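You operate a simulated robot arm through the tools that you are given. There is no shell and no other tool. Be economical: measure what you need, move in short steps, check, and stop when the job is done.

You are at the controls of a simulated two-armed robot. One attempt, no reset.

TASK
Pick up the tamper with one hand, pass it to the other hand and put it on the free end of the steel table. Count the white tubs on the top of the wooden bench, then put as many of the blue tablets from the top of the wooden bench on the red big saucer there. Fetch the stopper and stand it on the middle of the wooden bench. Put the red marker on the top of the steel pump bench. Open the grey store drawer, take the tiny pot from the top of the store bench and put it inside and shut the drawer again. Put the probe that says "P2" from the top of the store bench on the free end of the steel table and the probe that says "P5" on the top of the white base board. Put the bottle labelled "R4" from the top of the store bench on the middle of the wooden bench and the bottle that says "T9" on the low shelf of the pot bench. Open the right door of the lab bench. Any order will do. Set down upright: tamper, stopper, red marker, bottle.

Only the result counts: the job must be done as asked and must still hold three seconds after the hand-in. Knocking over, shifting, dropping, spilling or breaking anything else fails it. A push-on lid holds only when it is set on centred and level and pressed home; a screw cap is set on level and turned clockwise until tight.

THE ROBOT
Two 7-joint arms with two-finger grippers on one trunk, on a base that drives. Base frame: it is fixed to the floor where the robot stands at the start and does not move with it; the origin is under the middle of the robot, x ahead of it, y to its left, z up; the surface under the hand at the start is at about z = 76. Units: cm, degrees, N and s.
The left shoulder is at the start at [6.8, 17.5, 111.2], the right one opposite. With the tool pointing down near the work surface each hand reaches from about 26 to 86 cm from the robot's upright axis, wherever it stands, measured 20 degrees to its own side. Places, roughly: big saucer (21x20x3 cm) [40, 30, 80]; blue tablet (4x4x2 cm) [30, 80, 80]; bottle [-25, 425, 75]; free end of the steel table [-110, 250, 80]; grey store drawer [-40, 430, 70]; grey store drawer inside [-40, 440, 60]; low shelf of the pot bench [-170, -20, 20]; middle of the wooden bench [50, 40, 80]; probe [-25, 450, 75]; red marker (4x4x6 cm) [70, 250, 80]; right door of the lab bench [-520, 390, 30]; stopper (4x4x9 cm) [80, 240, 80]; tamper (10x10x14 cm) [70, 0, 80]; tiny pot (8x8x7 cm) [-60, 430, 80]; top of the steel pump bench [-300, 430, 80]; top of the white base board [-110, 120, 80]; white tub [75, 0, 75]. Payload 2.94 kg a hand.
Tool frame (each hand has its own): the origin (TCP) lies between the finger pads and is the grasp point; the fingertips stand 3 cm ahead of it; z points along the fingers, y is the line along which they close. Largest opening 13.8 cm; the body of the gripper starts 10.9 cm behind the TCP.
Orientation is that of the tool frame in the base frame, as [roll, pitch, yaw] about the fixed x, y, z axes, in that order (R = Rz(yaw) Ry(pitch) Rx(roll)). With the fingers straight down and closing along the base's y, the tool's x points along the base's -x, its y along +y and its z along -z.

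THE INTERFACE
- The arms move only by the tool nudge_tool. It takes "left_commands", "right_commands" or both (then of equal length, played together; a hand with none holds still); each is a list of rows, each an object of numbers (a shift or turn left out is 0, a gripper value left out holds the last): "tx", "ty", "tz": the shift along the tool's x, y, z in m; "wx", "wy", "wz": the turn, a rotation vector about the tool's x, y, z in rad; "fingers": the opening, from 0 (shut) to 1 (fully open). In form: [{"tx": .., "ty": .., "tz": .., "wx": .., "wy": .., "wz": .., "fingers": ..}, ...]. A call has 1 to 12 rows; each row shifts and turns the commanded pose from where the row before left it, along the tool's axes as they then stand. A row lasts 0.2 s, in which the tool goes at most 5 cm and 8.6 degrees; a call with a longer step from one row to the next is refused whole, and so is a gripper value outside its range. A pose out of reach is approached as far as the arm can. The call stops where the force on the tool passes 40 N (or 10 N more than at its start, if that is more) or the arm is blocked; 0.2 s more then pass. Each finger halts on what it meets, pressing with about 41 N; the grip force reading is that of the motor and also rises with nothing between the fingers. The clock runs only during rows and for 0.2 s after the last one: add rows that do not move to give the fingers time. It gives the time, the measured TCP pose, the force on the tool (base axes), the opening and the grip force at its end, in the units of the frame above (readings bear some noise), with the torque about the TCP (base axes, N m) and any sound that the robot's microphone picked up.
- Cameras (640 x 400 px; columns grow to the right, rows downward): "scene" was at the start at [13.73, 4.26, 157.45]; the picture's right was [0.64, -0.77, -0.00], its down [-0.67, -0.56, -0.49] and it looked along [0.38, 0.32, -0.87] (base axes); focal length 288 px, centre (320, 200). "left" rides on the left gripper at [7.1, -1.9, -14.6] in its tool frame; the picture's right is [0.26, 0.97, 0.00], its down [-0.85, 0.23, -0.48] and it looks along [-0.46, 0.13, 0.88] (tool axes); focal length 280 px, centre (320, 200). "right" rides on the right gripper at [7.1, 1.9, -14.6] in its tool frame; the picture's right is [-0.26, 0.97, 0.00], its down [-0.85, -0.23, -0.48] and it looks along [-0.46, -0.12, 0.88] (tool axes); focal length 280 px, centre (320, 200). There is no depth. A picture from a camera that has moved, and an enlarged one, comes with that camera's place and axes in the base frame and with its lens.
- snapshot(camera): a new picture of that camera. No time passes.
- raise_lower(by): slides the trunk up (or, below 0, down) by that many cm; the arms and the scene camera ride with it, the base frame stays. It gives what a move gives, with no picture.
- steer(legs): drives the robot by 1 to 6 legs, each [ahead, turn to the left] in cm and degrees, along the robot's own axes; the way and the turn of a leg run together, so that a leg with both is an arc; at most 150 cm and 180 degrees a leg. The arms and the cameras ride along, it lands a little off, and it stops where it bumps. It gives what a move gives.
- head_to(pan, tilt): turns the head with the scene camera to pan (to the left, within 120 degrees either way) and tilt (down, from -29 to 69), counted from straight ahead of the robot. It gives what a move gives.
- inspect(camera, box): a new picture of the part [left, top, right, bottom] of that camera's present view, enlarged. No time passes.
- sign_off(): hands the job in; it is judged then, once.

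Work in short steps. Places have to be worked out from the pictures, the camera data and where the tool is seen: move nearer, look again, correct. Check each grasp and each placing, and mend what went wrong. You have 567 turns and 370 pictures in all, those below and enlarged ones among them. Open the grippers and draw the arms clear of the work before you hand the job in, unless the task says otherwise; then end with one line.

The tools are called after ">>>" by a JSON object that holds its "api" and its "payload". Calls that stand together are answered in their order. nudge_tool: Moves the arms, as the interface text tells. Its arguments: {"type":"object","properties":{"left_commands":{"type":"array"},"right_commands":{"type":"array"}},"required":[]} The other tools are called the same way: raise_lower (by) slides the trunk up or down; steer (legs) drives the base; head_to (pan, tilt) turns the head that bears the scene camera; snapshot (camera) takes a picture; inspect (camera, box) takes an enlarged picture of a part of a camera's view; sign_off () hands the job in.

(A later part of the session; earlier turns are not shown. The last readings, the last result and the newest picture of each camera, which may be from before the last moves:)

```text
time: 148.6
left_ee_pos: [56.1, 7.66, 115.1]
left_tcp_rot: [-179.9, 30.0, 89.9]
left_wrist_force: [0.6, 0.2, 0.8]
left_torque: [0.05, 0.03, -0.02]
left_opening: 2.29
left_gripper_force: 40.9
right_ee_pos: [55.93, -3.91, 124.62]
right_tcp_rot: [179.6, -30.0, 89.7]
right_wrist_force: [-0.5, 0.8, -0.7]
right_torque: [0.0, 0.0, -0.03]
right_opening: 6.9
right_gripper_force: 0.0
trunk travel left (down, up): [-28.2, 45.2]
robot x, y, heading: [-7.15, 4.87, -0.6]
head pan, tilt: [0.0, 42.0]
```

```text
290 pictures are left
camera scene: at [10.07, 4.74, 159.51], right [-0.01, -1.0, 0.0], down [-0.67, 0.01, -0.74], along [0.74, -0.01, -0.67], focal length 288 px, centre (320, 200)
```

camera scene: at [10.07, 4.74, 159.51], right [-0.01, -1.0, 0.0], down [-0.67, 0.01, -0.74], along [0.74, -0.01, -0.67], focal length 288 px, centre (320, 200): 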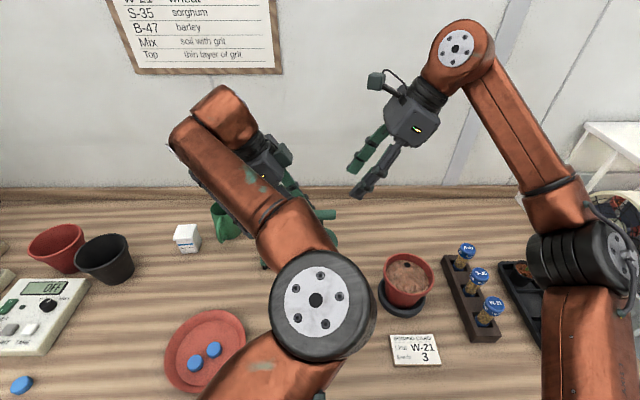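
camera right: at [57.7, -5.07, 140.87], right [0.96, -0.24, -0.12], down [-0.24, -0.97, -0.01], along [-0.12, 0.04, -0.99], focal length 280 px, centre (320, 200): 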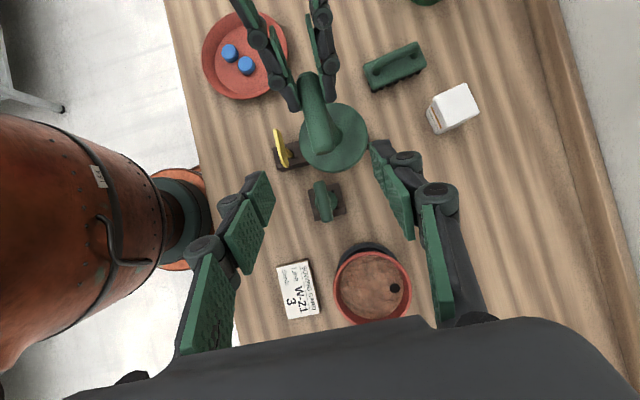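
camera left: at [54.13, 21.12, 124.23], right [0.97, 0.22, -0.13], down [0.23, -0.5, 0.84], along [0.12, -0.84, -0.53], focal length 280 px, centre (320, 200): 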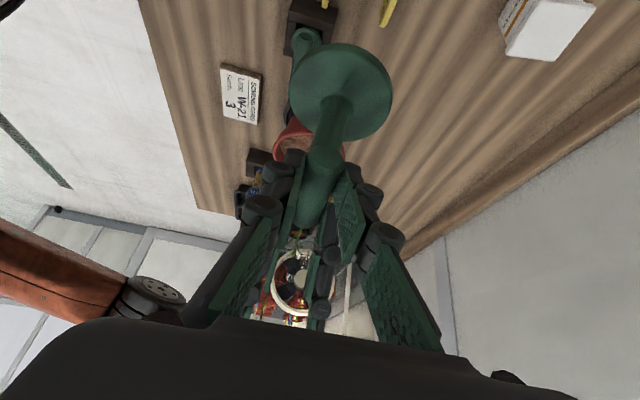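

Handover done. I draw both arms in for driving.

>>> {"api": "nudge_tool", "payload": {"left_commands": [{"tx": 0.009, "ty": -0.008, "tz": -0.006}, {"tx": 0.0185, "ty": -0.0175, "tz": -0.0135}, {"tx": 0.0185, "ty": -0.0175, "tz": -0.0135}, {"tx": 0.0185, "ty": -0.0175, "tz": -0.0135}, {"tx": 0.0185, "ty": -0.0175, "tz": -0.0135}, {"tx": 0.0185, "ty": -0.0175, "tz": -0.0135}, {"tx": 0.0185, "ty": -0.0175, "tz": -0.0135}, {"tx": 0.0185, "ty": -0.0175, "tz": -0.0135}, {"tx": 0.0185, "ty": -0.0175, "tz": -0.0135}, {"tx": 0.0185, "ty": -0.0175, "tz": -0.0135}, {"tx": 0.0185, "ty": -0.0175, "tz": -0.0135}, {"tx": 0.009, "ty": -0.008, "tz": -0.006}], "right_commands": [{"tx": -0.007, "ty": -0.007, "tz": -0.003}, {"tx": -0.0138, "ty": -0.0133, "tz": -0.006}, {"tx": -0.0138, "ty": -0.0133, "tz": -0.006}, {"tx": -0.0138, "ty": -0.0133, "tz": -0.006}, {"tx": -0.0138, "ty": -0.0133, "tz": -0.006}, {"tx": -0.0138, "ty": -0.0133, "tz": -0.006}, {"tx": -0.0138, "ty": -0.0133, "tz": -0.006}, {"tx": -0.0138, "ty": -0.0133, "tz": -0.006}, {"tx": -0.0138, "ty": -0.0133, "tz": -0.006}, {"tx": -0.0138, "ty": -0.0133, "tz": -0.006}, {"tx": -0.0138, "ty": -0.0133, "tz": -0.006}, {"tx": -0.0138, "ty": -0.0133, "tz": -0.006}]}}

>>> {"api": "head_to", "payload": {"pan": 110, "tilt": 25}}

>>> {"api": "snapshot", "payload": {"camera": "scene"}}

```text
time: 151.2
left_ee_pos: [36.91, 32.83, 117.8]
left_tcp_rot: [-180.0, 29.9, 89.9]
left_wrist_force: [0.1, -0.2, -0.6]
left_torque: [0.07, 0.0, 0.02]
left_opening: 2.3
left_gripper_force: 41.2
right_ee_pos: [40.21, -21.01, 122.69]
right_tcp_rot: [179.5, -30.0, 89.6]
right_wrist_force: [-0.2, 0.4, -0.1]
right_torque: [-0.03, -0.02, -0.03]
right_opening: 6.88
right_gripper_force: 0.1
trunk travel left (down, up): [-28.2, 45.2]
robot x, y, heading: [-6.81, 4.99, -0.6]
head pan, tilt: [0.0, 42.0]
```

```text
time: 153.1
left_ee_pos: [36.88, 32.77, 117.7]
left_tcp_rot: [-179.9, 30.0, 89.8]
left_wrist_force: [0.0, 0.0, -1.2]
left_torque: [0.05, -0.03, 0.02]
left_opening: 2.32
left_gripper_force: 41.5
right_ee_pos: [40.28, -20.93, 122.68]
right_tcp_rot: [179.5, -30.0, 89.6]
right_wrist_force: [0.4, -0.7, 0.3]
right_torque: [0.02, 0.01, 0.02]
right_opening: 6.91
right_gripper_force: 0.0
trunk travel left (down, up): [-28.2, 45.2]
robot x, y, heading: [-6.98, 4.8, -0.7]
head pan, tilt: [110.0, 25.0]
```

```text
289 pictures are left
camera scene: at [-1.41, 13.55, 162.16], right [0.94, 0.33, 0.0], down [0.14, -0.4, -0.91], along [-0.3, 0.86, -0.42], focal length 288 px, centre (320, 200)
```

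scene: 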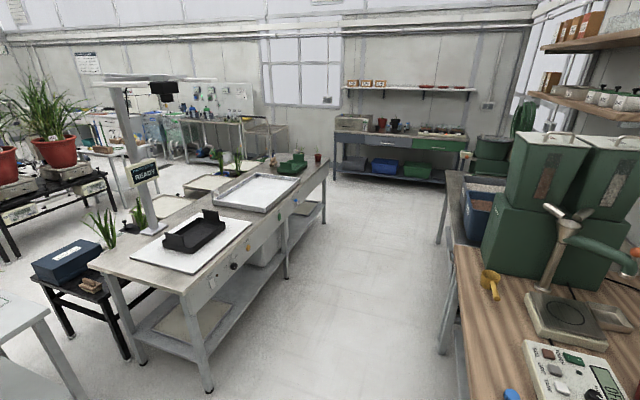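

Map: steel table spans x −141..−90, y 89..291; corridor between. I drive there in gentle legs.

>>> {"api": "steer", "payload": {"legs": [[0, 60]]}}

>>> {"api": "steer", "payload": {"legs": [[0, 48]]}}

>>> {"api": "steer", "payload": {"legs": [[60, 0]]}}

>>> {"api": "head_to", "payload": {"pan": 20, "tilt": 25}}

>>> {"api": "snapshot", "payload": {"camera": "scene"}}

```text
time: 156.1
left_ee_pos: [-8.63, 57.25, 117.72]
left_tcp_rot: [-180.0, 29.9, 149.2]
left_wrist_force: [0.4, 1.1, -2.6]
left_torque: [-0.04, 0.02, -0.01]
left_opening: 2.3
left_gripper_force: 41.3
right_ee_pos: [39.16, 32.69, 122.68]
right_tcp_rot: [179.6, -29.9, 149.0]
right_wrist_force: [0.0, 0.0, 0.1]
right_torque: [-0.01, 0.0, 0.0]
right_opening: 6.9
right_gripper_force: 0.1
trunk travel left (down, up): [-28.2, 45.2]
robot x, y, heading: [-7.3, 5.22, 58.4]
head pan, tilt: [110.0, 25.0]
```

```text
time: 158.7
left_ee_pos: [-47.55, 38.14, 117.8]
left_tcp_rot: [-180.0, 29.8, -161.7]
left_wrist_force: [-1.0, 0.6, -1.3]
left_torque: [-0.03, 0.04, -0.01]
left_opening: 2.31
left_gripper_force: 40.7
right_ee_pos: [2.4, 58.3, 122.8]
right_tcp_rot: [179.5, -29.9, -162.0]
right_wrist_force: [-0.3, 0.0, -0.7]
right_torque: [0.02, 0.01, 0.01]
right_opening: 6.91
right_gripper_force: 0.1
trunk travel left (down, up): [-28.2, 45.2]
robot x, y, heading: [-7.46, 5.11, 107.7]
head pan, tilt: [110.0, 25.0]
```

```text
time: 162.1
left_ee_pos: [-65.19, 95.21, 117.59]
left_tcp_rot: [-179.8, 29.9, -162.1]
left_wrist_force: [-0.7, 1.0, -2.7]
left_torque: [-0.02, 0.03, -0.01]
left_opening: 2.3
left_gripper_force: 40.8
right_ee_pos: [-15.22, 115.11, 122.76]
right_tcp_rot: [179.6, -30.0, -162.4]
right_wrist_force: [-0.2, 0.3, 0.5]
right_torque: [0.02, 0.02, 0.01]
right_opening: 6.88
right_gripper_force: 0.3
trunk travel left (down, up): [-28.2, 45.2]
robot x, y, heading: [-25.05, 61.86, 107.4]
head pan, tilt: [110.0, 25.0]
```

```text
time: 163.7
left_ee_pos: [-65.31, 95.22, 117.73]
left_tcp_rot: [-179.9, 30.0, -162.0]
left_wrist_force: [-0.5, -0.3, -1.7]
left_torque: [-0.07, 0.08, -0.01]
left_opening: 2.28
left_gripper_force: 40.7
right_ee_pos: [-15.19, 115.12, 122.67]
right_tcp_rot: [179.4, -30.0, -162.3]
right_wrist_force: [0.8, 0.4, 0.0]
right_torque: [0.0, 0.0, 0.0]
right_opening: 6.89
right_gripper_force: 0.1
trunk travel left (down, up): [-28.2, 45.2]
robot x, y, heading: [-25.36, 61.8, 107.5]
head pan, tilt: [20.0, 25.0]
```

```text
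288 pictures are left
camera scene: at [-33.23, 77.55, 162.16], right [0.79, 0.61, 0.0], down [0.26, -0.34, -0.91], along [-0.55, 0.72, -0.42], focal length 288 px, centre (320, 200)
```

scene: 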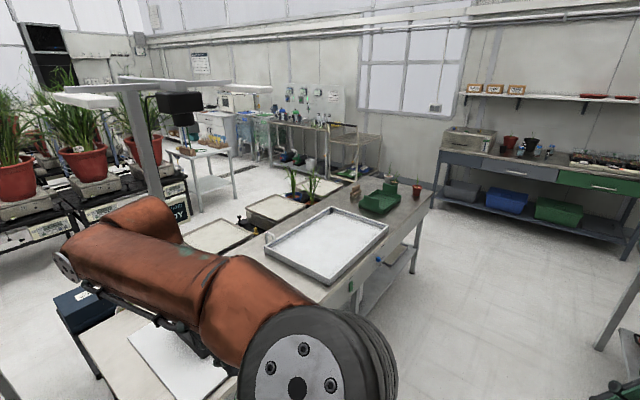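

>>> {"api": "steer", "payload": {"legs": [[60, 0]]}}

>>> {"api": "steer", "payload": {"legs": [[0, -16]]}}

>>> {"api": "steer", "payload": {"legs": [[85, 0]]}}

>>> {"api": "head_to", "payload": {"pan": 55, "tilt": 40}}

>>> {"api": "snapshot", "payload": {"camera": "scene"}}

```text
time: 167.1
left_ee_pos: [-83.72, 152.19, 117.84]
left_tcp_rot: [-179.8, 29.9, -161.5]
left_wrist_force: [0.4, 0.6, -1.7]
left_torque: [-0.05, 0.05, 0.0]
left_opening: 2.3
left_gripper_force: 40.9
right_ee_pos: [-33.92, 172.34, 122.7]
right_tcp_rot: [179.6, -30.0, -161.9]
right_wrist_force: [-0.2, 0.3, -0.1]
right_torque: [-0.01, -0.02, -0.02]
right_opening: 6.9
right_gripper_force: 0.0
trunk travel left (down, up): [-28.2, 45.2]
robot x, y, heading: [-43.25, 119.34, 108.2]
head pan, tilt: [20.0, 25.0]
```

```text
time: 168.5
left_ee_pos: [-72.89, 162.0, 117.75]
left_tcp_rot: [-179.9, 29.8, -177.6]
left_wrist_force: [1.0, -0.3, -1.7]
left_torque: [0.0, 0.08, -0.01]
left_opening: 2.26
left_gripper_force: 40.8
right_ee_pos: [-19.35, 167.63, 122.78]
right_tcp_rot: [179.5, -30.0, -178.1]
right_wrist_force: [0.4, 0.3, -0.4]
right_torque: [0.0, 0.07, 0.0]
right_opening: 6.89
right_gripper_force: 0.1
trunk travel left (down, up): [-28.2, 45.2]
robot x, y, heading: [-43.05, 119.13, 91.7]
head pan, tilt: [20.0, 25.0]
```

```text
time: 172.9
left_ee_pos: [-75.02, 245.43, 117.88]
left_tcp_rot: [-179.8, 29.9, -177.8]
left_wrist_force: [0.5, -0.5, -1.4]
left_torque: [-0.01, -0.03, 0.0]
left_opening: 2.3
left_gripper_force: 41.2
right_ee_pos: [-21.55, 250.93, 122.79]
right_tcp_rot: [179.5, -29.9, -178.2]
right_wrist_force: [0.1, 0.3, -0.5]
right_torque: [-0.02, -0.02, 0.03]
right_opening: 6.91
right_gripper_force: 0.0
trunk travel left (down, up): [-28.2, 45.2]
robot x, y, heading: [-45.84, 202.14, 91.6]
head pan, tilt: [20.0, 25.0]
```

```text
time: 173.9
left_ee_pos: [-75.18, 245.39, 117.87]
left_tcp_rot: [180.0, 29.9, -177.9]
left_wrist_force: [-0.4, -0.3, -2.4]
left_torque: [0.01, 0.06, -0.02]
left_opening: 2.32
left_gripper_force: 41.3
right_ee_pos: [-21.66, 250.88, 122.71]
right_tcp_rot: [179.5, -30.0, -178.2]
right_wrist_force: [0.1, 0.1, -0.4]
right_torque: [0.01, -0.02, 0.0]
right_opening: 6.89
right_gripper_force: 0.1
trunk travel left (down, up): [-28.2, 45.2]
robot x, y, heading: [-45.73, 202.13, 91.2]
head pan, tilt: [55.0, 40.0]
```

```text
287 pictures are left
camera scene: at [-52.84, 215.86, 159.83], right [0.55, 0.83, 0.0], down [0.54, -0.36, -0.77], along [-0.64, 0.42, -0.64], focal length 288 px, centre (320, 200)
```

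scene: 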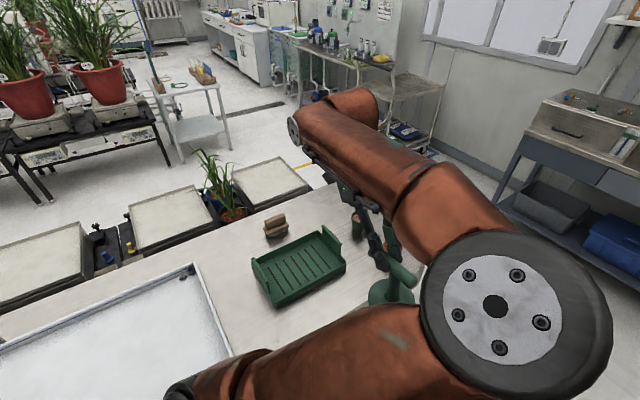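

I turn to face the table's end and look.

>>> {"api": "steer", "payload": {"legs": [[0, 30]]}}

>>> {"api": "head_to", "payload": {"pan": -5, "tilt": 40}}

>>> {"api": "snapshot", "payload": {"camera": "scene"}}

>>> {"api": "snapshot", "payload": {"camera": "left"}}

```text
time: 175.8
left_ee_pos: [-92.89, 224.6, 117.8]
left_tcp_rot: [-179.7, 29.8, -147.4]
left_wrist_force: [-0.1, 0.4, -1.5]
left_torque: [0.01, 0.02, 0.03]
left_opening: 2.29
left_gripper_force: 40.6
right_ee_pos: [-49.49, 256.31, 122.68]
right_tcp_rot: [179.5, -30.0, -147.7]
right_wrist_force: [0.3, -0.4, 0.8]
right_torque: [0.0, -0.03, 0.0]
right_opening: 6.89
right_gripper_force: 0.0
trunk travel left (down, up): [-28.2, 45.2]
robot x, y, heading: [-45.8, 202.37, 122.0]
head pan, tilt: [55.0, 40.0]
```

```text
time: 177.1
left_ee_pos: [-92.84, 224.54, 117.79]
left_tcp_rot: [-179.8, 29.9, -147.5]
left_wrist_force: [0.2, 0.0, -1.2]
left_torque: [0.02, 0.03, -0.04]
left_opening: 2.31
left_gripper_force: 40.0
right_ee_pos: [-49.56, 256.39, 122.66]
right_tcp_rot: [179.5, -30.1, -147.6]
right_wrist_force: [-0.6, 0.6, 0.3]
right_torque: [0.02, 0.02, 0.03]
right_opening: 6.94
right_gripper_force: 0.1
trunk travel left (down, up): [-28.2, 45.2]
robot x, y, heading: [-45.6, 202.11, 121.8]
head pan, tilt: [-5.0, 40.0]
```

```text
286 pictures are left
camera scene: at [-54.03, 217.43, 159.82], right [0.89, 0.45, 0.0], down [0.29, -0.57, -0.77], along [-0.35, 0.68, -0.64], focal length 288 px, centre (320, 200)
```

scene: 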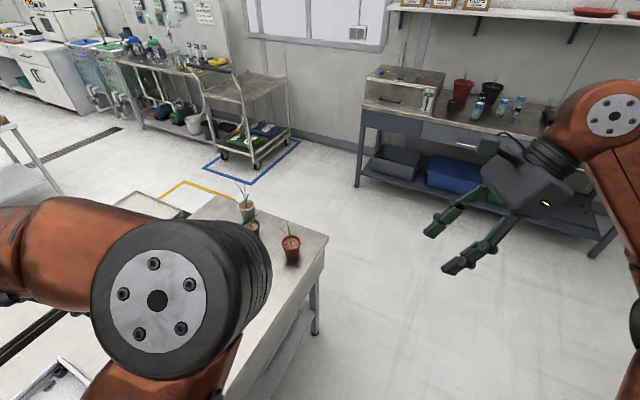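

```text
285 pictures are left
camera left: at [-103.18, 215.74, 126.84], right [-0.71, 0.69, -0.13], down [0.3, 0.46, 0.83], along [0.64, 0.55, -0.53], focal length 280 px, centre (320, 200)
```

left: 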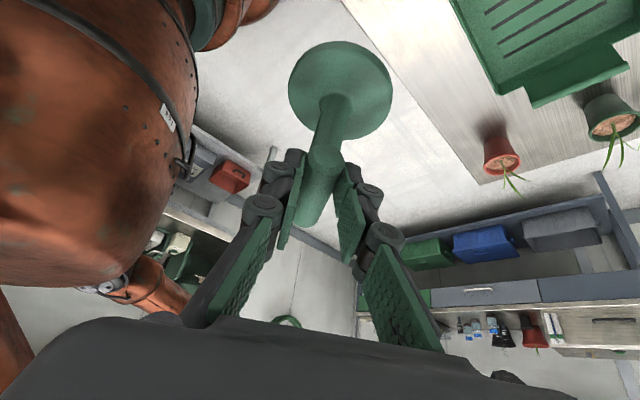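

Free strip between the green tray and table edge near (−94,247) fits the 10 cm disc. I move the tamper over it (slowly).

>>> {"api": "nudge_tool", "payload": {"left_commands": [{"tx": -0.003, "ty": 0.009, "tz": 0.002}, {"tx": -0.007, "ty": 0.021, "tz": 0.004}, {"tx": -0.007, "ty": 0.021, "tz": 0.004}, {"tx": -0.007, "ty": 0.021, "tz": 0.004}, {"tx": -0.007, "ty": 0.021, "tz": 0.004}, {"tx": -0.007, "ty": 0.021, "tz": 0.004}, {"tx": -0.007, "ty": 0.021, "tz": 0.004}, {"tx": -0.007, "ty": 0.021, "tz": 0.004}, {"tx": -0.007, "ty": 0.021, "tz": 0.004}, {"tx": -0.007, "ty": 0.02, "tz": 0.004}, {}]}}

>>> {"api": "nudge_tool", "payload": {"left_commands": [{"tx": -0.005, "tz": 0.009}, {"tx": -0.0125, "tz": 0.0217}, {"tx": -0.0125, "tz": 0.0217}, {"tx": -0.0125, "tz": 0.0217}, {"tx": -0.0125, "tz": 0.0217}, {"tx": -0.0125, "tz": 0.0217}, {"tx": -0.0125, "tz": 0.0217}, {}]}}

>>> {"api": "snapshot", "payload": {"camera": "left"}}

>>> {"api": "head_to", "payload": {"pan": 20, "tilt": 50}}

>>> {"api": "snapshot", "payload": {"camera": "scene"}}

```text
time: 179.5
left_ee_pos: [-97.09, 245.25, 117.79]
left_tcp_rot: [-179.9, 29.9, -147.4]
left_wrist_force: [0.1, 0.3, -2.9]
left_torque: [-0.02, 0.03, 0.0]
left_opening: 2.32
left_gripper_force: 41.0
right_ee_pos: [-49.47, 256.36, 122.83]
right_tcp_rot: [179.5, -30.0, -147.7]
right_wrist_force: [0.0, -0.2, 0.2]
right_torque: [0.01, -0.02, -0.01]
right_opening: 6.91
right_gripper_force: 0.0
trunk travel left (down, up): [-28.2, 45.2]
robot x, y, heading: [-45.69, 202.27, 122.1]
head pan, tilt: [-5.0, 40.0]
```

```text
time: 181.3
left_ee_pos: [-85.32, 252.69, 109.76]
left_tcp_rot: [-179.9, 29.9, -147.5]
left_wrist_force: [-1.2, 0.4, -1.3]
left_torque: [-0.02, 0.0, 0.02]
left_opening: 2.3
left_gripper_force: 41.0
right_ee_pos: [-49.51, 256.33, 122.73]
right_tcp_rot: [179.5, -30.0, -147.7]
right_wrist_force: [0.5, -0.1, -0.8]
right_torque: [0.02, -0.03, 0.01]
right_opening: 6.9
right_gripper_force: 0.0
trunk travel left (down, up): [-28.2, 45.2]
robot x, y, heading: [-45.62, 202.56, 121.8]
head pan, tilt: [-5.0, 40.0]
```

```text
284 pictures are left
camera left: at [-95.67, 243.92, 118.72], right [-0.71, 0.69, -0.13], down [0.3, 0.46, 0.84], along [0.64, 0.55, -0.53], focal length 280 px, centre (320, 200)
```

left: 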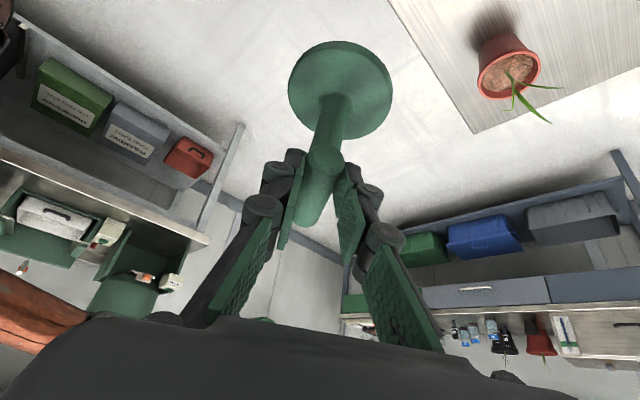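

```text
time: 182.2
left_ee_pos: [-85.37, 252.79, 109.68]
left_tcp_rot: [-179.9, 30.0, -147.4]
left_wrist_force: [0.6, 0.4, -1.7]
left_torque: [-0.03, 0.02, 0.01]
left_opening: 2.3
left_gripper_force: 41.2
right_ee_pos: [-49.44, 256.48, 122.84]
right_tcp_rot: [179.5, -30.0, -147.8]
right_wrist_force: [0.6, -0.4, -0.3]
right_torque: [0.03, 0.0, 0.01]
right_opening: 6.91
right_gripper_force: 0.1
trunk travel left (down, up): [-28.2, 45.2]
robot x, y, heading: [-45.59, 202.24, 121.7]
head pan, tilt: [20.0, 50.0]
```

```text
283 pictures are left
camera scene: at [-56.2, 214.65, 158.41], right [0.62, 0.79, 0.0], down [0.6, -0.47, -0.64], along [-0.51, 0.4, -0.77], focal length 288 px, centre (320, 200)
```

scene: 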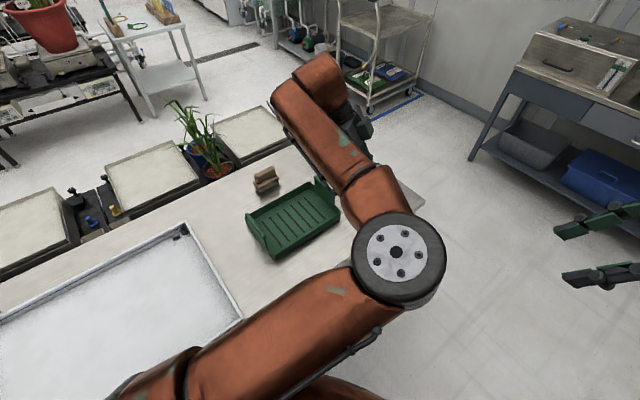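

I mixed a sign and drifted outward while lowering; I go back over the strip (centre target (−92.3,247)), still high.

>>> {"api": "nudge_tool", "payload": {"left_commands": [{"tx": 0.013, "ty": -0.002, "tz": -0.0075}, {"tx": 0.0187, "ty": -0.002, "tz": -0.0108}, {"tx": 0.0187, "ty": -0.002, "tz": -0.0108}, {"tx": 0.0187, "ty": -0.002, "tz": -0.0108}, {"tx": 0.0187, "ty": -0.002, "tz": -0.0108}, {"tx": 0.0187, "ty": -0.002, "tz": -0.0108}, {}]}}

>>> {"api": "nudge_tool", "payload": {"left_commands": [{"tx": 0.005, "tz": 0.0087}, {"tx": 0.01, "tz": 0.0173}, {"tx": 0.01, "tz": 0.0173}, {"tx": 0.01, "tz": 0.0173}, {"tx": 0.01, "tz": 0.0173}, {"tx": 0.01, "tz": 0.0173}, {"tx": 0.01, "tz": 0.0173}, {}]}}

>>> {"api": "snapshot", "payload": {"camera": "left"}}

>>> {"api": "snapshot", "payload": {"camera": "scene"}}

```text
time: 183.8
left_ee_pos: [-95.03, 245.1, 109.69]
left_tcp_rot: [-179.9, 29.8, -147.4]
left_wrist_force: [-0.7, 0.1, -1.7]
left_torque: [-0.04, 0.04, 0.0]
left_opening: 2.33
left_gripper_force: 40.8
right_ee_pos: [-49.4, 256.42, 122.79]
right_tcp_rot: [179.5, -30.0, -147.7]
right_wrist_force: [-0.1, -0.4, 0.1]
right_torque: [-0.02, -0.01, 0.01]
right_opening: 6.86
right_gripper_force: 0.1
trunk travel left (down, up): [-28.2, 45.2]
robot x, y, heading: [-45.69, 202.2, 121.8]
head pan, tilt: [20.0, 50.0]
```

```text
time: 185.6
left_ee_pos: [-95.09, 245.09, 96.75]
left_tcp_rot: [-179.9, 29.9, -147.4]
left_wrist_force: [-1.2, -0.2, -0.9]
left_torque: [-0.02, 0.02, 0.0]
left_opening: 2.29
left_gripper_force: 41.4
right_ee_pos: [-49.52, 256.44, 122.88]
right_tcp_rot: [179.4, -30.0, -147.7]
right_wrist_force: [0.0, -0.3, 0.2]
right_torque: [0.02, 0.02, -0.01]
right_opening: 6.87
right_gripper_force: 0.1
trunk travel left (down, up): [-28.2, 45.2]
robot x, y, heading: [-45.91, 202.68, 121.9]
head pan, tilt: [20.0, 50.0]
```

```text
282 pictures are left
camera left: at [-105.43, 236.14, 105.76], right [-0.71, 0.69, -0.13], down [0.3, 0.46, 0.83], along [0.64, 0.55, -0.53], focal length 280 px, centre (320, 200)
```

left: 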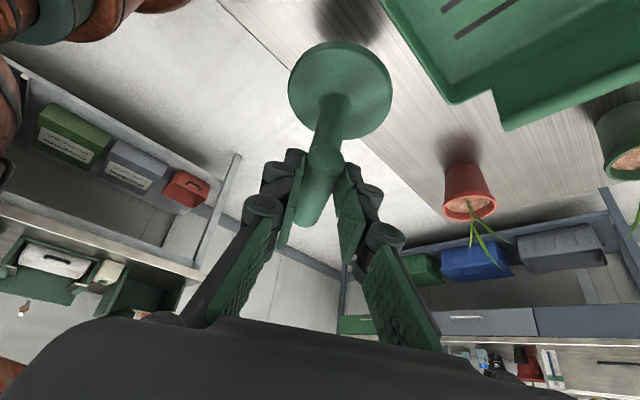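

```text
281 pictures are left
camera scene: at [-56.2, 214.6, 158.42], right [0.62, 0.79, 0.0], down [0.6, -0.47, -0.64], along [-0.51, 0.4, -0.77], focal length 288 px, centre (320, 200)
```

scene: 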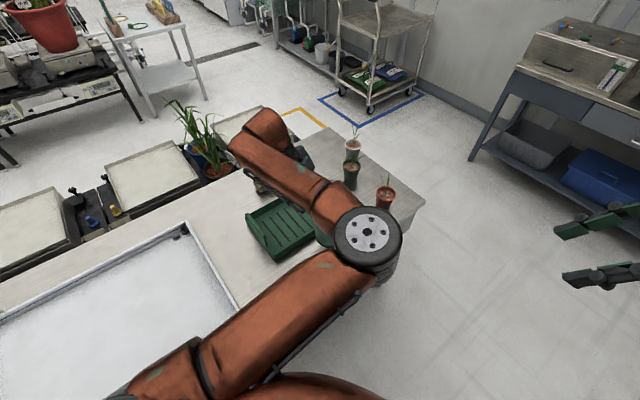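

Landing spot is centred between tray and edge. I lower further.

>>> {"api": "nudge_tool", "payload": {"left_commands": [{"tx": 0.01, "tz": 0.0173}, {"tx": 0.01, "tz": 0.0173}, {"tx": 0.0075, "tz": 0.013}, {}]}}

>>> {"api": "nudge_tool", "payload": {"left_commands": [{"tx": 0.0015, "tz": 0.0026}, {"tx": 0.0015, "tz": 0.0026}, {}]}}

>>> {"api": "snapshot", "payload": {"camera": "left"}}

```text
time: 186.6
left_ee_pos: [-95.02, 244.9, 91.27]
left_tcp_rot: [-179.8, 29.9, -147.3]
left_wrist_force: [-0.5, -0.1, -1.7]
left_torque: [-0.02, 0.01, -0.01]
left_opening: 2.3
left_gripper_force: 41.0
right_ee_pos: [-49.38, 256.4, 122.79]
right_tcp_rot: [179.5, -30.1, -147.6]
right_wrist_force: [-1.0, 0.4, 0.6]
right_torque: [0.03, 0.01, 0.02]
right_opening: 6.91
right_gripper_force: 0.1
trunk travel left (down, up): [-28.2, 45.2]
robot x, y, heading: [-45.68, 202.35, 122.0]
head pan, tilt: [20.0, 50.0]
```

```text
time: 187.4
left_ee_pos: [-95.17, 245.04, 90.59]
left_tcp_rot: [-179.9, 29.9, -147.4]
left_wrist_force: [0.1, 0.3, -1.2]
left_torque: [-0.04, 0.02, -0.01]
left_opening: 2.31
left_gripper_force: 41.1
right_ee_pos: [-49.49, 256.42, 122.73]
right_tcp_rot: [179.5, -30.1, -147.6]
right_wrist_force: [0.6, 0.5, -0.7]
right_torque: [-0.05, 0.0, 0.03]
right_opening: 6.9
right_gripper_force: 0.0
trunk travel left (down, up): [-28.2, 45.2]
robot x, y, heading: [-45.69, 202.5, 121.8]
head pan, tilt: [20.0, 50.0]
```

```text
280 pictures are left
camera left: at [-105.37, 236.18, 99.67], right [-0.71, 0.69, -0.13], down [0.3, 0.46, 0.83], along [0.64, 0.55, -0.53], focal length 280 px, centre (320, 200)
```

left: 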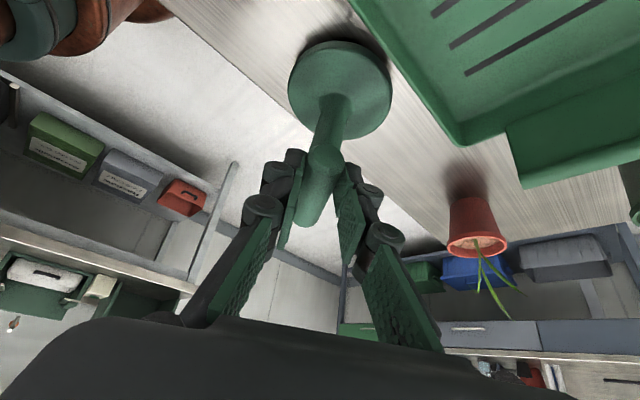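

>>> {"api": "nudge_tool", "payload": {"left_commands": [{"tx": 0.001, "tz": 0.0017}, {"tx": 0.001, "tz": 0.0017}, {"tx": 0.001, "tz": 0.0017}, {}]}}

>>> {"api": "nudge_tool", "payload": {"left_commands": [{"tx": 0.001, "tz": 0.0017}, {"tx": 0.001, "tz": 0.0017}, {}]}}

```text
time: 188.4
left_ee_pos: [-94.96, 245.05, 90.05]
left_tcp_rot: [-180.0, 29.9, -147.4]
left_wrist_force: [-2.1, 0.5, 4.3]
left_torque: [-0.11, -0.02, -0.05]
left_opening: 2.3
left_gripper_force: 41.0
right_ee_pos: [-49.45, 256.25, 122.8]
right_tcp_rot: [179.5, -30.0, -147.6]
right_wrist_force: [1.0, 0.0, -0.2]
right_torque: [0.0, -0.02, -0.01]
right_opening: 6.92
right_gripper_force: 0.1
trunk travel left (down, up): [-28.2, 45.2]
robot x, y, heading: [-45.21, 202.59, 122.0]
head pan, tilt: [20.0, 50.0]
```

```text
time: 189.2
left_ee_pos: [-94.96, 245.11, 89.92]
left_tcp_rot: [179.6, 29.8, -147.8]
left_wrist_force: [-8.9, 6.5, 27.9]
left_torque: [0.34, -0.18, 0.13]
left_opening: 2.3
left_gripper_force: 41.5
right_ee_pos: [-49.29, 256.41, 122.82]
right_tcp_rot: [179.4, -30.0, -147.8]
right_wrist_force: [0.7, -0.2, 0.8]
right_torque: [0.01, 0.0, 0.02]
right_opening: 6.89
right_gripper_force: 0.0
trunk travel left (down, up): [-28.2, 45.2]
robot x, y, heading: [-45.95, 202.5, 121.9]
head pan, tilt: [20.0, 50.0]
```

Contact. I ease off 2 mm and release, then withdraw along the fingers.

>>> {"api": "nudge_tool", "payload": {"left_commands": [{"tx": -0.0012, "tz": -0.002}, {"fingers": 0.4}, {}, {}, {}, {}]}}

>>> {"api": "nudge_tool", "payload": {"left_commands": [{"tz": -0.01}, {"tz": -0.02}, {"tz": -0.03}, {"tz": -0.03}, {"tz": -0.03}, {"tz": -0.03}, {}]}}

>>> {"api": "snapshot", "payload": {"camera": "left"}}

```text
time: 190.6
left_ee_pos: [-95.13, 244.97, 89.86]
left_tcp_rot: [-179.9, 29.9, -147.3]
left_wrist_force: [0.3, 0.3, -0.6]
left_torque: [0.02, 0.02, 0.0]
left_opening: 5.53
left_gripper_force: 0.0
right_ee_pos: [-49.47, 256.45, 122.7]
right_tcp_rot: [179.4, -30.1, -147.7]
right_wrist_force: [0.1, 0.0, -0.3]
right_torque: [0.01, -0.01, -0.04]
right_opening: 6.91
right_gripper_force: 0.0
trunk travel left (down, up): [-28.2, 45.2]
robot x, y, heading: [-45.57, 202.63, 122.2]
head pan, tilt: [20.0, 50.0]
```

```text
time: 192.2
left_ee_pos: [-101.51, 240.9, 102.94]
left_tcp_rot: [-179.8, 29.9, -147.3]
left_wrist_force: [-0.1, 0.3, -0.4]
left_torque: [0.01, 0.01, -0.04]
left_opening: 5.51
left_gripper_force: 0.1
right_ee_pos: [-49.47, 256.4, 122.77]
right_tcp_rot: [179.4, -30.0, -147.8]
right_wrist_force: [-0.1, 0.6, -0.7]
right_torque: [-0.03, -0.03, 0.02]
right_opening: 6.89
right_gripper_force: 0.1
trunk travel left (down, up): [-28.2, 45.2]
robot x, y, heading: [-45.59, 202.32, 121.8]
head pan, tilt: [20.0, 50.0]
```

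```text
279 pictures are left
camera left: at [-111.74, 232.15, 112.01], right [-0.71, 0.69, -0.13], down [0.3, 0.46, 0.83], along [0.64, 0.55, -0.53], focal length 280 px, centre (320, 200)
```

left: 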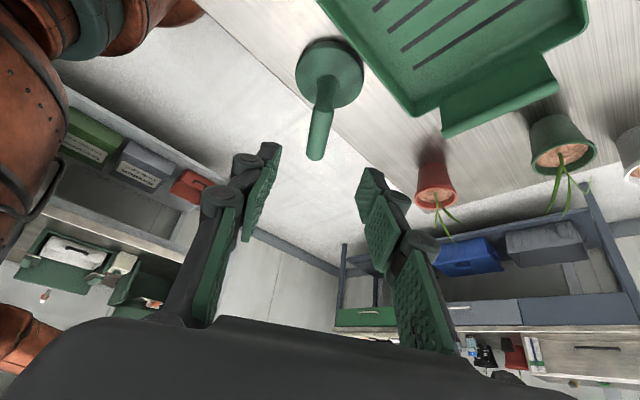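

The tamper stands on the free end. I retract the left arm and then turn toward the bench on the other side where stopper and marker are.

>>> {"api": "nudge_tool", "payload": {"left_commands": [{"tz": -0.03}, {"tz": -0.03}, {"tz": -0.03}, {"tz": -0.03, "ty": -0.02}, {"ty": -0.03}, {"ty": -0.03}, {"ty": -0.03}, {"ty": -0.03}, {"ty": -0.03}, {"ty": -0.02}, {}]}}

>>> {"api": "steer", "payload": {"legs": [[0, -60]]}}

>>> {"api": "head_to", "payload": {"pan": -40, "tilt": 30}}

>>> {"api": "snapshot", "payload": {"camera": "scene"}}

```text
time: 194.6
left_ee_pos: [-96.17, 221.86, 113.18]
left_tcp_rot: [-179.9, 29.9, -147.4]
left_wrist_force: [0.4, -0.1, -0.3]
left_torque: [-0.01, 0.0, 0.01]
left_opening: 5.52
left_gripper_force: 0.1
right_ee_pos: [-49.61, 256.36, 122.83]
right_tcp_rot: [179.5, -30.0, -147.7]
right_wrist_force: [-0.3, 0.1, 0.2]
right_torque: [-0.03, 0.0, 0.0]
right_opening: 6.9
right_gripper_force: 0.0
trunk travel left (down, up): [-28.2, 45.2]
robot x, y, heading: [-45.77, 202.16, 122.2]
head pan, tilt: [20.0, 50.0]
```

```text
time: 197.6
left_ee_pos: [-53.96, 256.0, 113.24]
left_tcp_rot: [-179.9, 30.0, 152.4]
left_wrist_force: [0.3, -0.1, 0.2]
left_torque: [0.01, 0.0, 0.01]
left_opening: 5.52
left_gripper_force: 0.2
right_ee_pos: [-0.67, 232.61, 122.83]
right_tcp_rot: [179.5, -29.9, 152.2]
right_wrist_force: [-0.1, 0.2, -0.1]
right_torque: [0.02, -0.01, 0.0]
right_opening: 6.91
right_gripper_force: 0.1
trunk travel left (down, up): [-28.2, 45.2]
robot x, y, heading: [-45.55, 202.44, 61.7]
head pan, tilt: [20.0, 50.0]
```

```text
time: 198.9
left_ee_pos: [-54.06, 255.98, 113.23]
left_tcp_rot: [-179.9, 29.9, 152.4]
left_wrist_force: [0.2, 0.7, -0.1]
left_torque: [0.02, 0.01, -0.03]
left_opening: 5.52
left_gripper_force: 0.0
right_ee_pos: [-0.77, 232.67, 122.79]
right_tcp_rot: [179.5, -29.9, 152.2]
right_wrist_force: [-0.2, 0.1, 0.2]
right_torque: [-0.01, 0.0, 0.01]
right_opening: 6.91
right_gripper_force: 0.1
trunk travel left (down, up): [-28.2, 45.2]
robot x, y, heading: [-45.75, 202.19, 61.7]
head pan, tilt: [-40.0, 30.0]
```

```text
278 pictures are left
camera scene: at [-32.99, 213.48, 161.36], right [0.37, -0.93, 0.0], down [-0.46, -0.19, -0.87], along [0.8, 0.32, -0.5], focal length 288 px, centre (320, 200)
```

scene: 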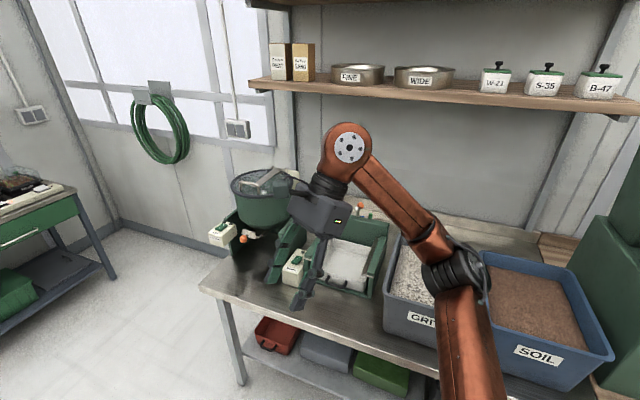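

>>> {"api": "snapshot", "payload": {"camera": "right"}}

>>> {"api": "steer", "payload": {"legs": [[0, -45]]}}

>>> {"api": "head_to", "payload": {"pan": 20, "tilt": 30}}

>>> {"api": "snapshot", "payload": {"camera": "scene"}}

```text
277 pictures are left
camera right: at [1.1, 233.7, 138.96], right [0.66, 0.75, -0.12], down [0.75, -0.66, -0.01], along [-0.09, -0.08, -0.99], focal length 280 px, centre (320, 200)
```

right: 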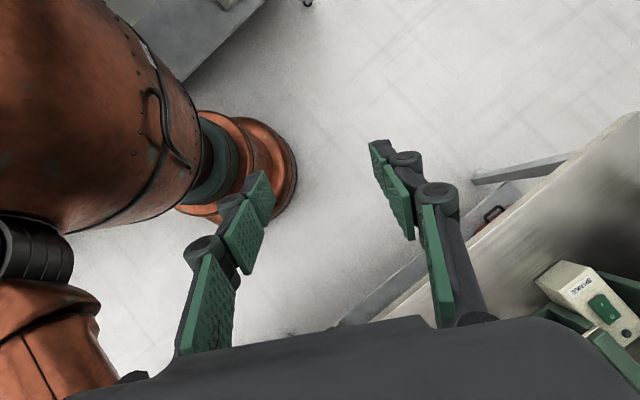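

```text
time: 201.4
left_ee_pos: [-13.06, 245.78, 113.28]
left_tcp_rot: [-180.0, 30.0, 106.7]
left_wrist_force: [-0.9, -0.4, -0.4]
left_torque: [0.06, 0.0, 0.03]
left_opening: 5.53
left_gripper_force: 0.1
right_ee_pos: [7.51, 191.28, 122.76]
right_tcp_rot: [179.5, -29.9, 106.4]
right_wrist_force: [-0.3, 0.2, 0.3]
right_torque: [0.05, 0.0, 0.0]
right_opening: 6.88
right_gripper_force: 0.1
trunk travel left (down, up): [-28.2, 45.2]
robot x, y, heading: [-45.71, 202.34, 16.0]
head pan, tilt: [-40.0, 30.0]
```

```text
time: 202.7
left_ee_pos: [-13.02, 245.78, 113.31]
left_tcp_rot: [-179.9, 29.9, 106.7]
left_wrist_force: [-0.8, -0.8, 0.4]
left_torque: [-0.01, -0.03, 0.0]
left_opening: 5.49
left_gripper_force: 0.0
right_ee_pos: [7.37, 191.31, 122.75]
right_tcp_rot: [179.6, -29.9, 106.3]
right_wrist_force: [-0.2, -0.2, 0.1]
right_torque: [-0.02, 0.0, 0.01]
right_opening: 6.91
right_gripper_force: 0.0
trunk travel left (down, up): [-28.2, 45.2]
robot x, y, heading: [-45.49, 202.12, 16.1]
head pan, tilt: [20.0, 30.0]
```

```text
276 pictures are left
camera scene: at [-29.79, 210.1, 161.36], right [0.59, -0.81, 0.0], down [-0.4, -0.29, -0.87], along [0.7, 0.51, -0.5], focal length 288 px, centre (320, 200)
```

scene: 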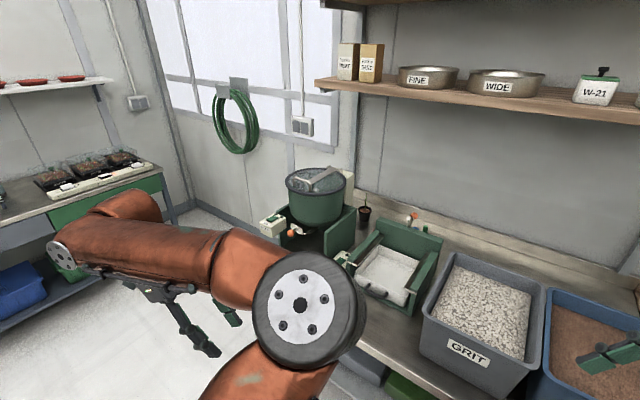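

>>> {"api": "inspect", "payload": {"camera": "scene", "box": [330, 170, 490, 270]}}

>>> {"api": "inspect", "payload": {"camera": "scene", "box": [240, 160, 400, 260]}}

```text
4.00 times, centred on (410, 220) of scene
camera zoom: at [-29.79, 210.1, 161.36], right [0.59, -0.81, 0.0], down [-0.4, -0.29, -0.87], along [0.7, 0.51, -0.5], focal length 1150 px, centre (-40, 120)
```

zoom: 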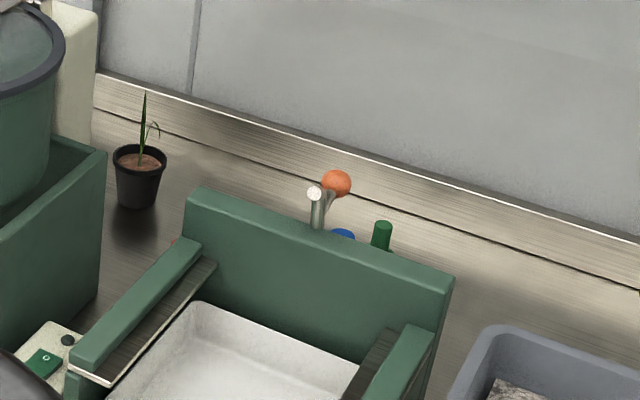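

```text
4.00 times, centred on (320, 210) of scene
camera zoom: at [-29.79, 210.1, 161.36], right [0.59, -0.81, 0.0], down [-0.4, -0.29, -0.87], along [0.7, 0.51, -0.5], focal length 1150 px, centre (320, 160)
```

zoom: 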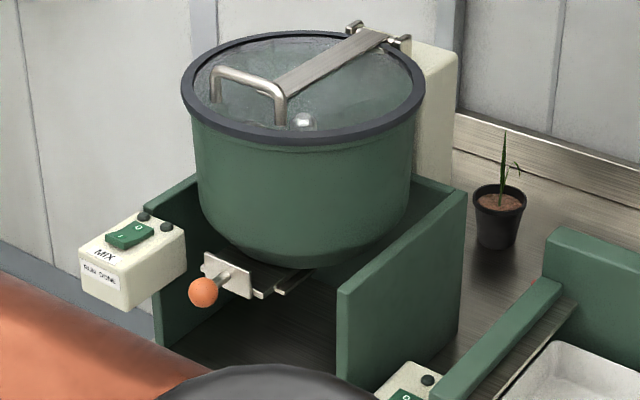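

Blue/green cylinders and something red hide behind the small machine. I raise the trunk and drive closer for a top view.

>>> {"api": "raise_lower", "payload": {"by": 25}}

>>> {"api": "steer", "payload": {"legs": [[0, 20]]}}

>>> {"api": "steer", "payload": {"legs": [[52, 0]]}}

>>> {"api": "steer", "payload": {"legs": [[0, -36]]}}

>>> {"api": "head_to", "payload": {"pan": 0, "tilt": 45}}

>>> {"api": "snapshot", "payload": {"camera": "scene"}}

```text
time: 205.3
left_ee_pos: [-13.08, 245.78, 138.27]
left_tcp_rot: [-179.8, 29.8, 106.7]
left_wrist_force: [-0.4, 1.0, -0.1]
left_torque: [-0.03, -0.02, 0.01]
left_opening: 5.53
left_gripper_force: 0.0
right_ee_pos: [7.48, 191.22, 147.67]
right_tcp_rot: [179.6, -30.0, 106.4]
right_wrist_force: [0.1, -0.1, -0.1]
right_torque: [-0.05, 0.02, 0.02]
right_opening: 6.87
right_gripper_force: 0.2
trunk travel left (down, up): [-53.2, 20.2]
robot x, y, heading: [-45.54, 202.24, 16.2]
head pan, tilt: [20.0, 30.0]
```

```text
time: 206.8
left_ee_pos: [-30.08, 254.34, 138.18]
left_tcp_rot: [-179.9, 29.9, 126.8]
left_wrist_force: [-0.4, -0.9, 0.2]
left_torque: [0.03, 0.01, 0.03]
left_opening: 5.5
left_gripper_force: 0.1
right_ee_pos: [7.99, 210.32, 147.75]
right_tcp_rot: [179.5, -30.1, 126.6]
right_wrist_force: [-0.3, -0.5, 0.2]
right_torque: [-0.01, -0.02, -0.05]
right_opening: 6.91
right_gripper_force: 0.1
trunk travel left (down, up): [-53.2, 20.2]
robot x, y, heading: [-45.33, 202.55, 35.7]
head pan, tilt: [20.0, 30.0]
```

```text
time: 209.8
left_ee_pos: [12.4, 285.04, 138.24]
left_tcp_rot: [-179.9, 29.9, 126.6]
left_wrist_force: [0.4, 0.8, 0.1]
left_torque: [-0.04, 0.02, -0.02]
left_opening: 5.53
left_gripper_force: 0.2
right_ee_pos: [50.26, 240.83, 147.73]
right_tcp_rot: [179.5, -30.1, 126.3]
right_wrist_force: [0.5, -0.1, 0.0]
right_torque: [0.02, 0.05, 0.0]
right_opening: 6.9
right_gripper_force: 0.2
trunk travel left (down, up): [-53.2, 20.2]
robot x, y, heading: [-3.6, 233.2, 36.1]
head pan, tilt: [20.0, 30.0]
```

```text
time: 212.0
left_ee_pos: [40.19, 265.47, 138.27]
left_tcp_rot: [-179.9, 29.9, 90.1]
left_wrist_force: [0.4, -0.3, 0.7]
left_torque: [0.01, 0.01, 0.0]
left_opening: 5.53
left_gripper_force: 0.0
right_ee_pos: [44.12, 207.53, 147.7]
right_tcp_rot: [179.5, -29.9, 90.0]
right_wrist_force: [0.5, 0.2, 0.5]
right_torque: [-0.02, 0.02, 0.03]
right_opening: 6.9
right_gripper_force: 0.1
trunk travel left (down, up): [-53.2, 20.2]
robot x, y, heading: [-3.51, 232.92, -0.6]
head pan, tilt: [20.0, 30.0]
```

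```text
time: 212.8
left_ee_pos: [40.23, 265.48, 138.36]
left_tcp_rot: [-179.9, 30.0, 90.2]
left_wrist_force: [-0.1, 0.3, 0.1]
left_torque: [-0.02, 0.01, 0.0]
left_opening: 5.51
left_gripper_force: 0.1
right_ee_pos: [44.24, 207.44, 147.72]
right_tcp_rot: [179.5, -30.0, 90.0]
right_wrist_force: [0.4, 1.0, -0.6]
right_torque: [0.0, -0.01, 0.05]
right_opening: 6.91
right_gripper_force: 0.1
trunk travel left (down, up): [-53.2, 20.2]
robot x, y, heading: [-3.74, 233.43, -0.4]
head pan, tilt: [0.0, 45.0]
```

```text
273 pictures are left
camera scene: at [3.84, 233.09, 184.25], right [-0.01, -1.0, 0.0], down [-0.71, 0.01, -0.71], along [0.71, -0.01, -0.71], focal length 288 px, centre (320, 200)
```

scene: 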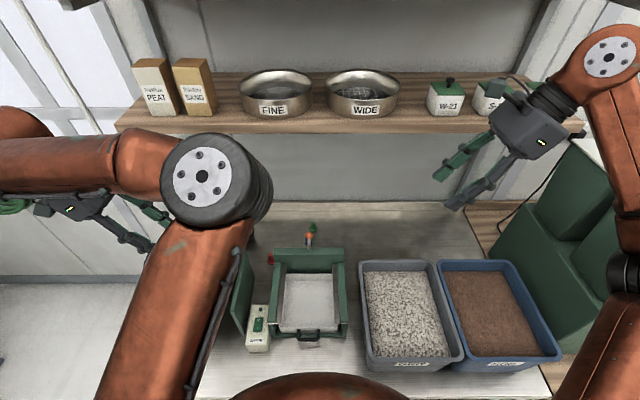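

>>> {"api": "inspect", "payload": {"camera": "scene", "box": [240, 200, 400, 300]}}

```text
4.00 times, centred on (320, 250) of scene
camera zoom: at [3.84, 233.09, 184.25], right [-0.01, -1.0, 0.0], down [-0.71, 0.01, -0.71], along [0.71, -0.01, -0.71], focal length 1150 px, centre (320, 0)
```

zoom: 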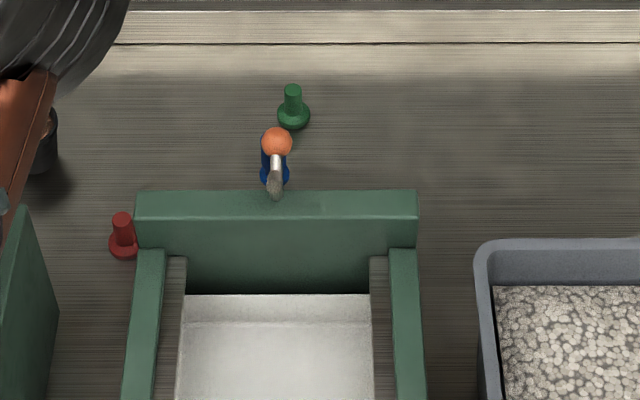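

Red marker near (73.6,253); green/blue ones behind, and an orange-ball lever. The shelf above is at z≈145 from x≈71. I lower the trunk and set the right hand upright with yaw 180 for a forward look.

>>> {"api": "raise_lower", "payload": {"by": -20}}

>>> {"api": "nudge_tool", "payload": {"right_commands": [{"wy": -0.13}, {"wy": -0.13}, {"wy": -0.13}, {"wy": -0.13}, {"wz": -0.14}, {"wz": -0.14}, {"wz": -0.14}, {"wz": -0.14}, {"wz": -0.14}, {"wz": -0.14}, {"wz": -0.14}, {"wz": -0.14}]}}

>>> {"api": "nudge_tool", "payload": {"right_commands": [{"wz": -0.14}, {"wz": -0.14}, {"wz": -0.14}, {"wz": -0.03}, {"ty": 0.03}, {"ty": 0.03}, {"ty": 0.03}, {"ty": 0.03}, {"ty": 0.03}, {"ty": 0.03}, {"ty": 0.03}, {}]}}

>>> {"api": "snapshot", "payload": {"camera": "right"}}

>>> {"api": "snapshot", "payload": {"camera": "scene"}}

```text
time: 215.0
left_ee_pos: [40.09, 265.5, 118.34]
left_tcp_rot: [-179.9, 29.9, 90.1]
left_wrist_force: [-0.2, -0.2, -0.1]
left_torque: [0.07, -0.02, 0.01]
left_opening: 5.53
left_gripper_force: 0.1
right_ee_pos: [44.19, 207.38, 127.79]
right_tcp_rot: [179.3, -30.0, 90.0]
right_wrist_force: [0.0, 0.6, 0.5]
right_torque: [-0.02, 0.0, 0.01]
right_opening: 6.89
right_gripper_force: 0.1
trunk travel left (down, up): [-33.2, 40.2]
robot x, y, heading: [-3.14, 232.94, -0.4]
head pan, tilt: [0.0, 45.0]
```

```text
time: 217.6
left_ee_pos: [40.12, 265.59, 118.3]
left_tcp_rot: [-179.9, 29.9, 90.1]
left_wrist_force: [-0.4, -0.1, -0.6]
left_torque: [0.01, 0.01, -0.02]
left_opening: 5.51
left_gripper_force: 0.1
right_ee_pos: [44.19, 207.42, 127.75]
right_tcp_rot: [179.6, 0.3, 154.0]
right_wrist_force: [-0.2, 0.0, 0.1]
right_torque: [0.0, 0.01, 0.0]
right_opening: 6.89
right_gripper_force: 0.1
trunk travel left (down, up): [-33.2, 40.2]
robot x, y, heading: [-3.46, 233.22, -0.3]
head pan, tilt: [0.0, 45.0]
```

```text
time: 220.2
left_ee_pos: [40.1, 265.36, 118.3]
left_tcp_rot: [-179.9, 29.9, 90.1]
left_wrist_force: [-0.4, -1.0, 0.3]
left_torque: [0.01, 0.0, 0.01]
left_opening: 5.49
left_gripper_force: 0.1
right_ee_pos: [44.32, 228.34, 127.8]
right_tcp_rot: [179.8, 0.4, 179.5]
right_wrist_force: [0.4, 0.3, -0.3]
right_torque: [0.04, 0.0, 0.01]
right_opening: 6.9
right_gripper_force: 0.1
trunk travel left (down, up): [-33.2, 40.2]
robot x, y, heading: [-3.32, 233.6, -0.7]
head pan, tilt: [0.0, 45.0]
```

```text
271 pictures are left
camera right: at [37.15, 230.21, 142.3], right [0.27, 0.96, 0.01], down [0.84, -0.24, 0.48], along [0.47, -0.13, -0.88], focal length 280 px, centre (320, 200)
```

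right: 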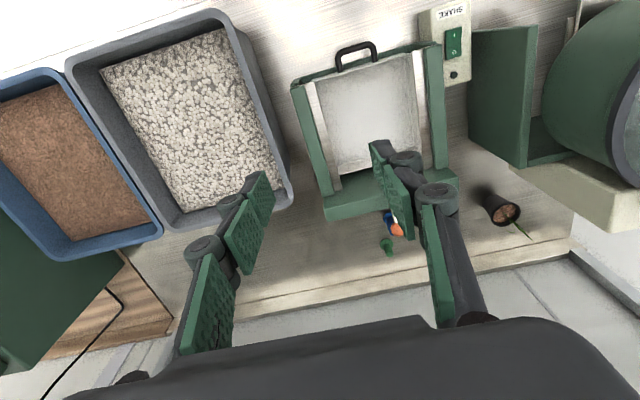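

```text
270 pictures are left
camera scene: at [10.48, 232.9, 164.21], right [-0.01, -1.0, 0.0], down [-0.71, 0.01, -0.71], along [0.71, -0.01, -0.71], focal length 288 px, centre (320, 200)
```

scene: 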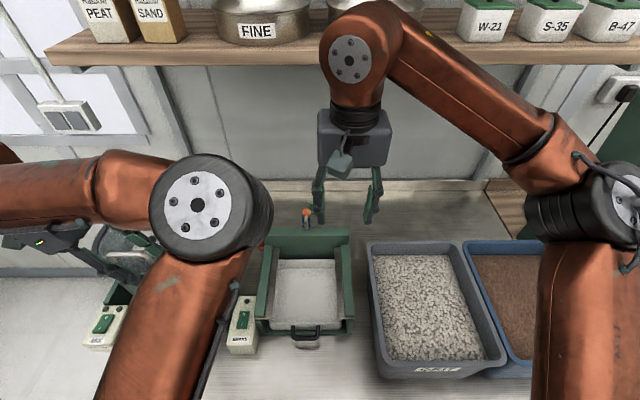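

>>> {"api": "nudge_tool", "payload": {"right_commands": [{"ty": -0.03}, {"ty": -0.03}, {"ty": -0.03}, {}]}}

>>> {"api": "inspect", "payload": {"camera": "right", "box": [340, 140, 540, 265]}}

```text
time: 221.2
left_ee_pos: [40.17, 265.55, 118.16]
left_tcp_rot: [-179.9, 29.9, 90.3]
left_wrist_force: [0.4, 1.0, 0.5]
left_torque: [-0.01, 0.04, -0.01]
left_opening: 5.55
left_gripper_force: 0.1
right_ee_pos: [44.4, 219.36, 127.8]
right_tcp_rot: [179.9, 0.4, 179.6]
right_wrist_force: [1.1, 0.2, -0.4]
right_torque: [-0.03, 0.04, -0.02]
right_opening: 6.89
right_gripper_force: 0.0
trunk travel left (down, up): [-33.2, 40.2]
robot x, y, heading: [-3.39, 233.54, -0.4]
head pan, tilt: [0.0, 45.0]
```

```text
3.20 times, centred on (440, 202) of right
camera zoom: at [37.12, 221.34, 142.33], right [0.27, 0.96, 0.0], down [0.84, -0.24, 0.48], along [0.46, -0.13, -0.88], focal length 897 px, centre (-64, 192)
```

zoom: 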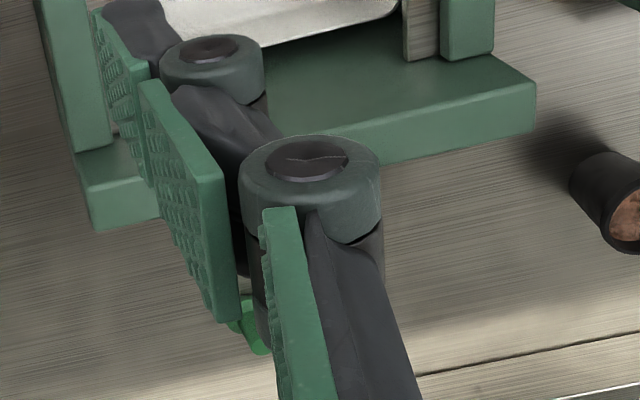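

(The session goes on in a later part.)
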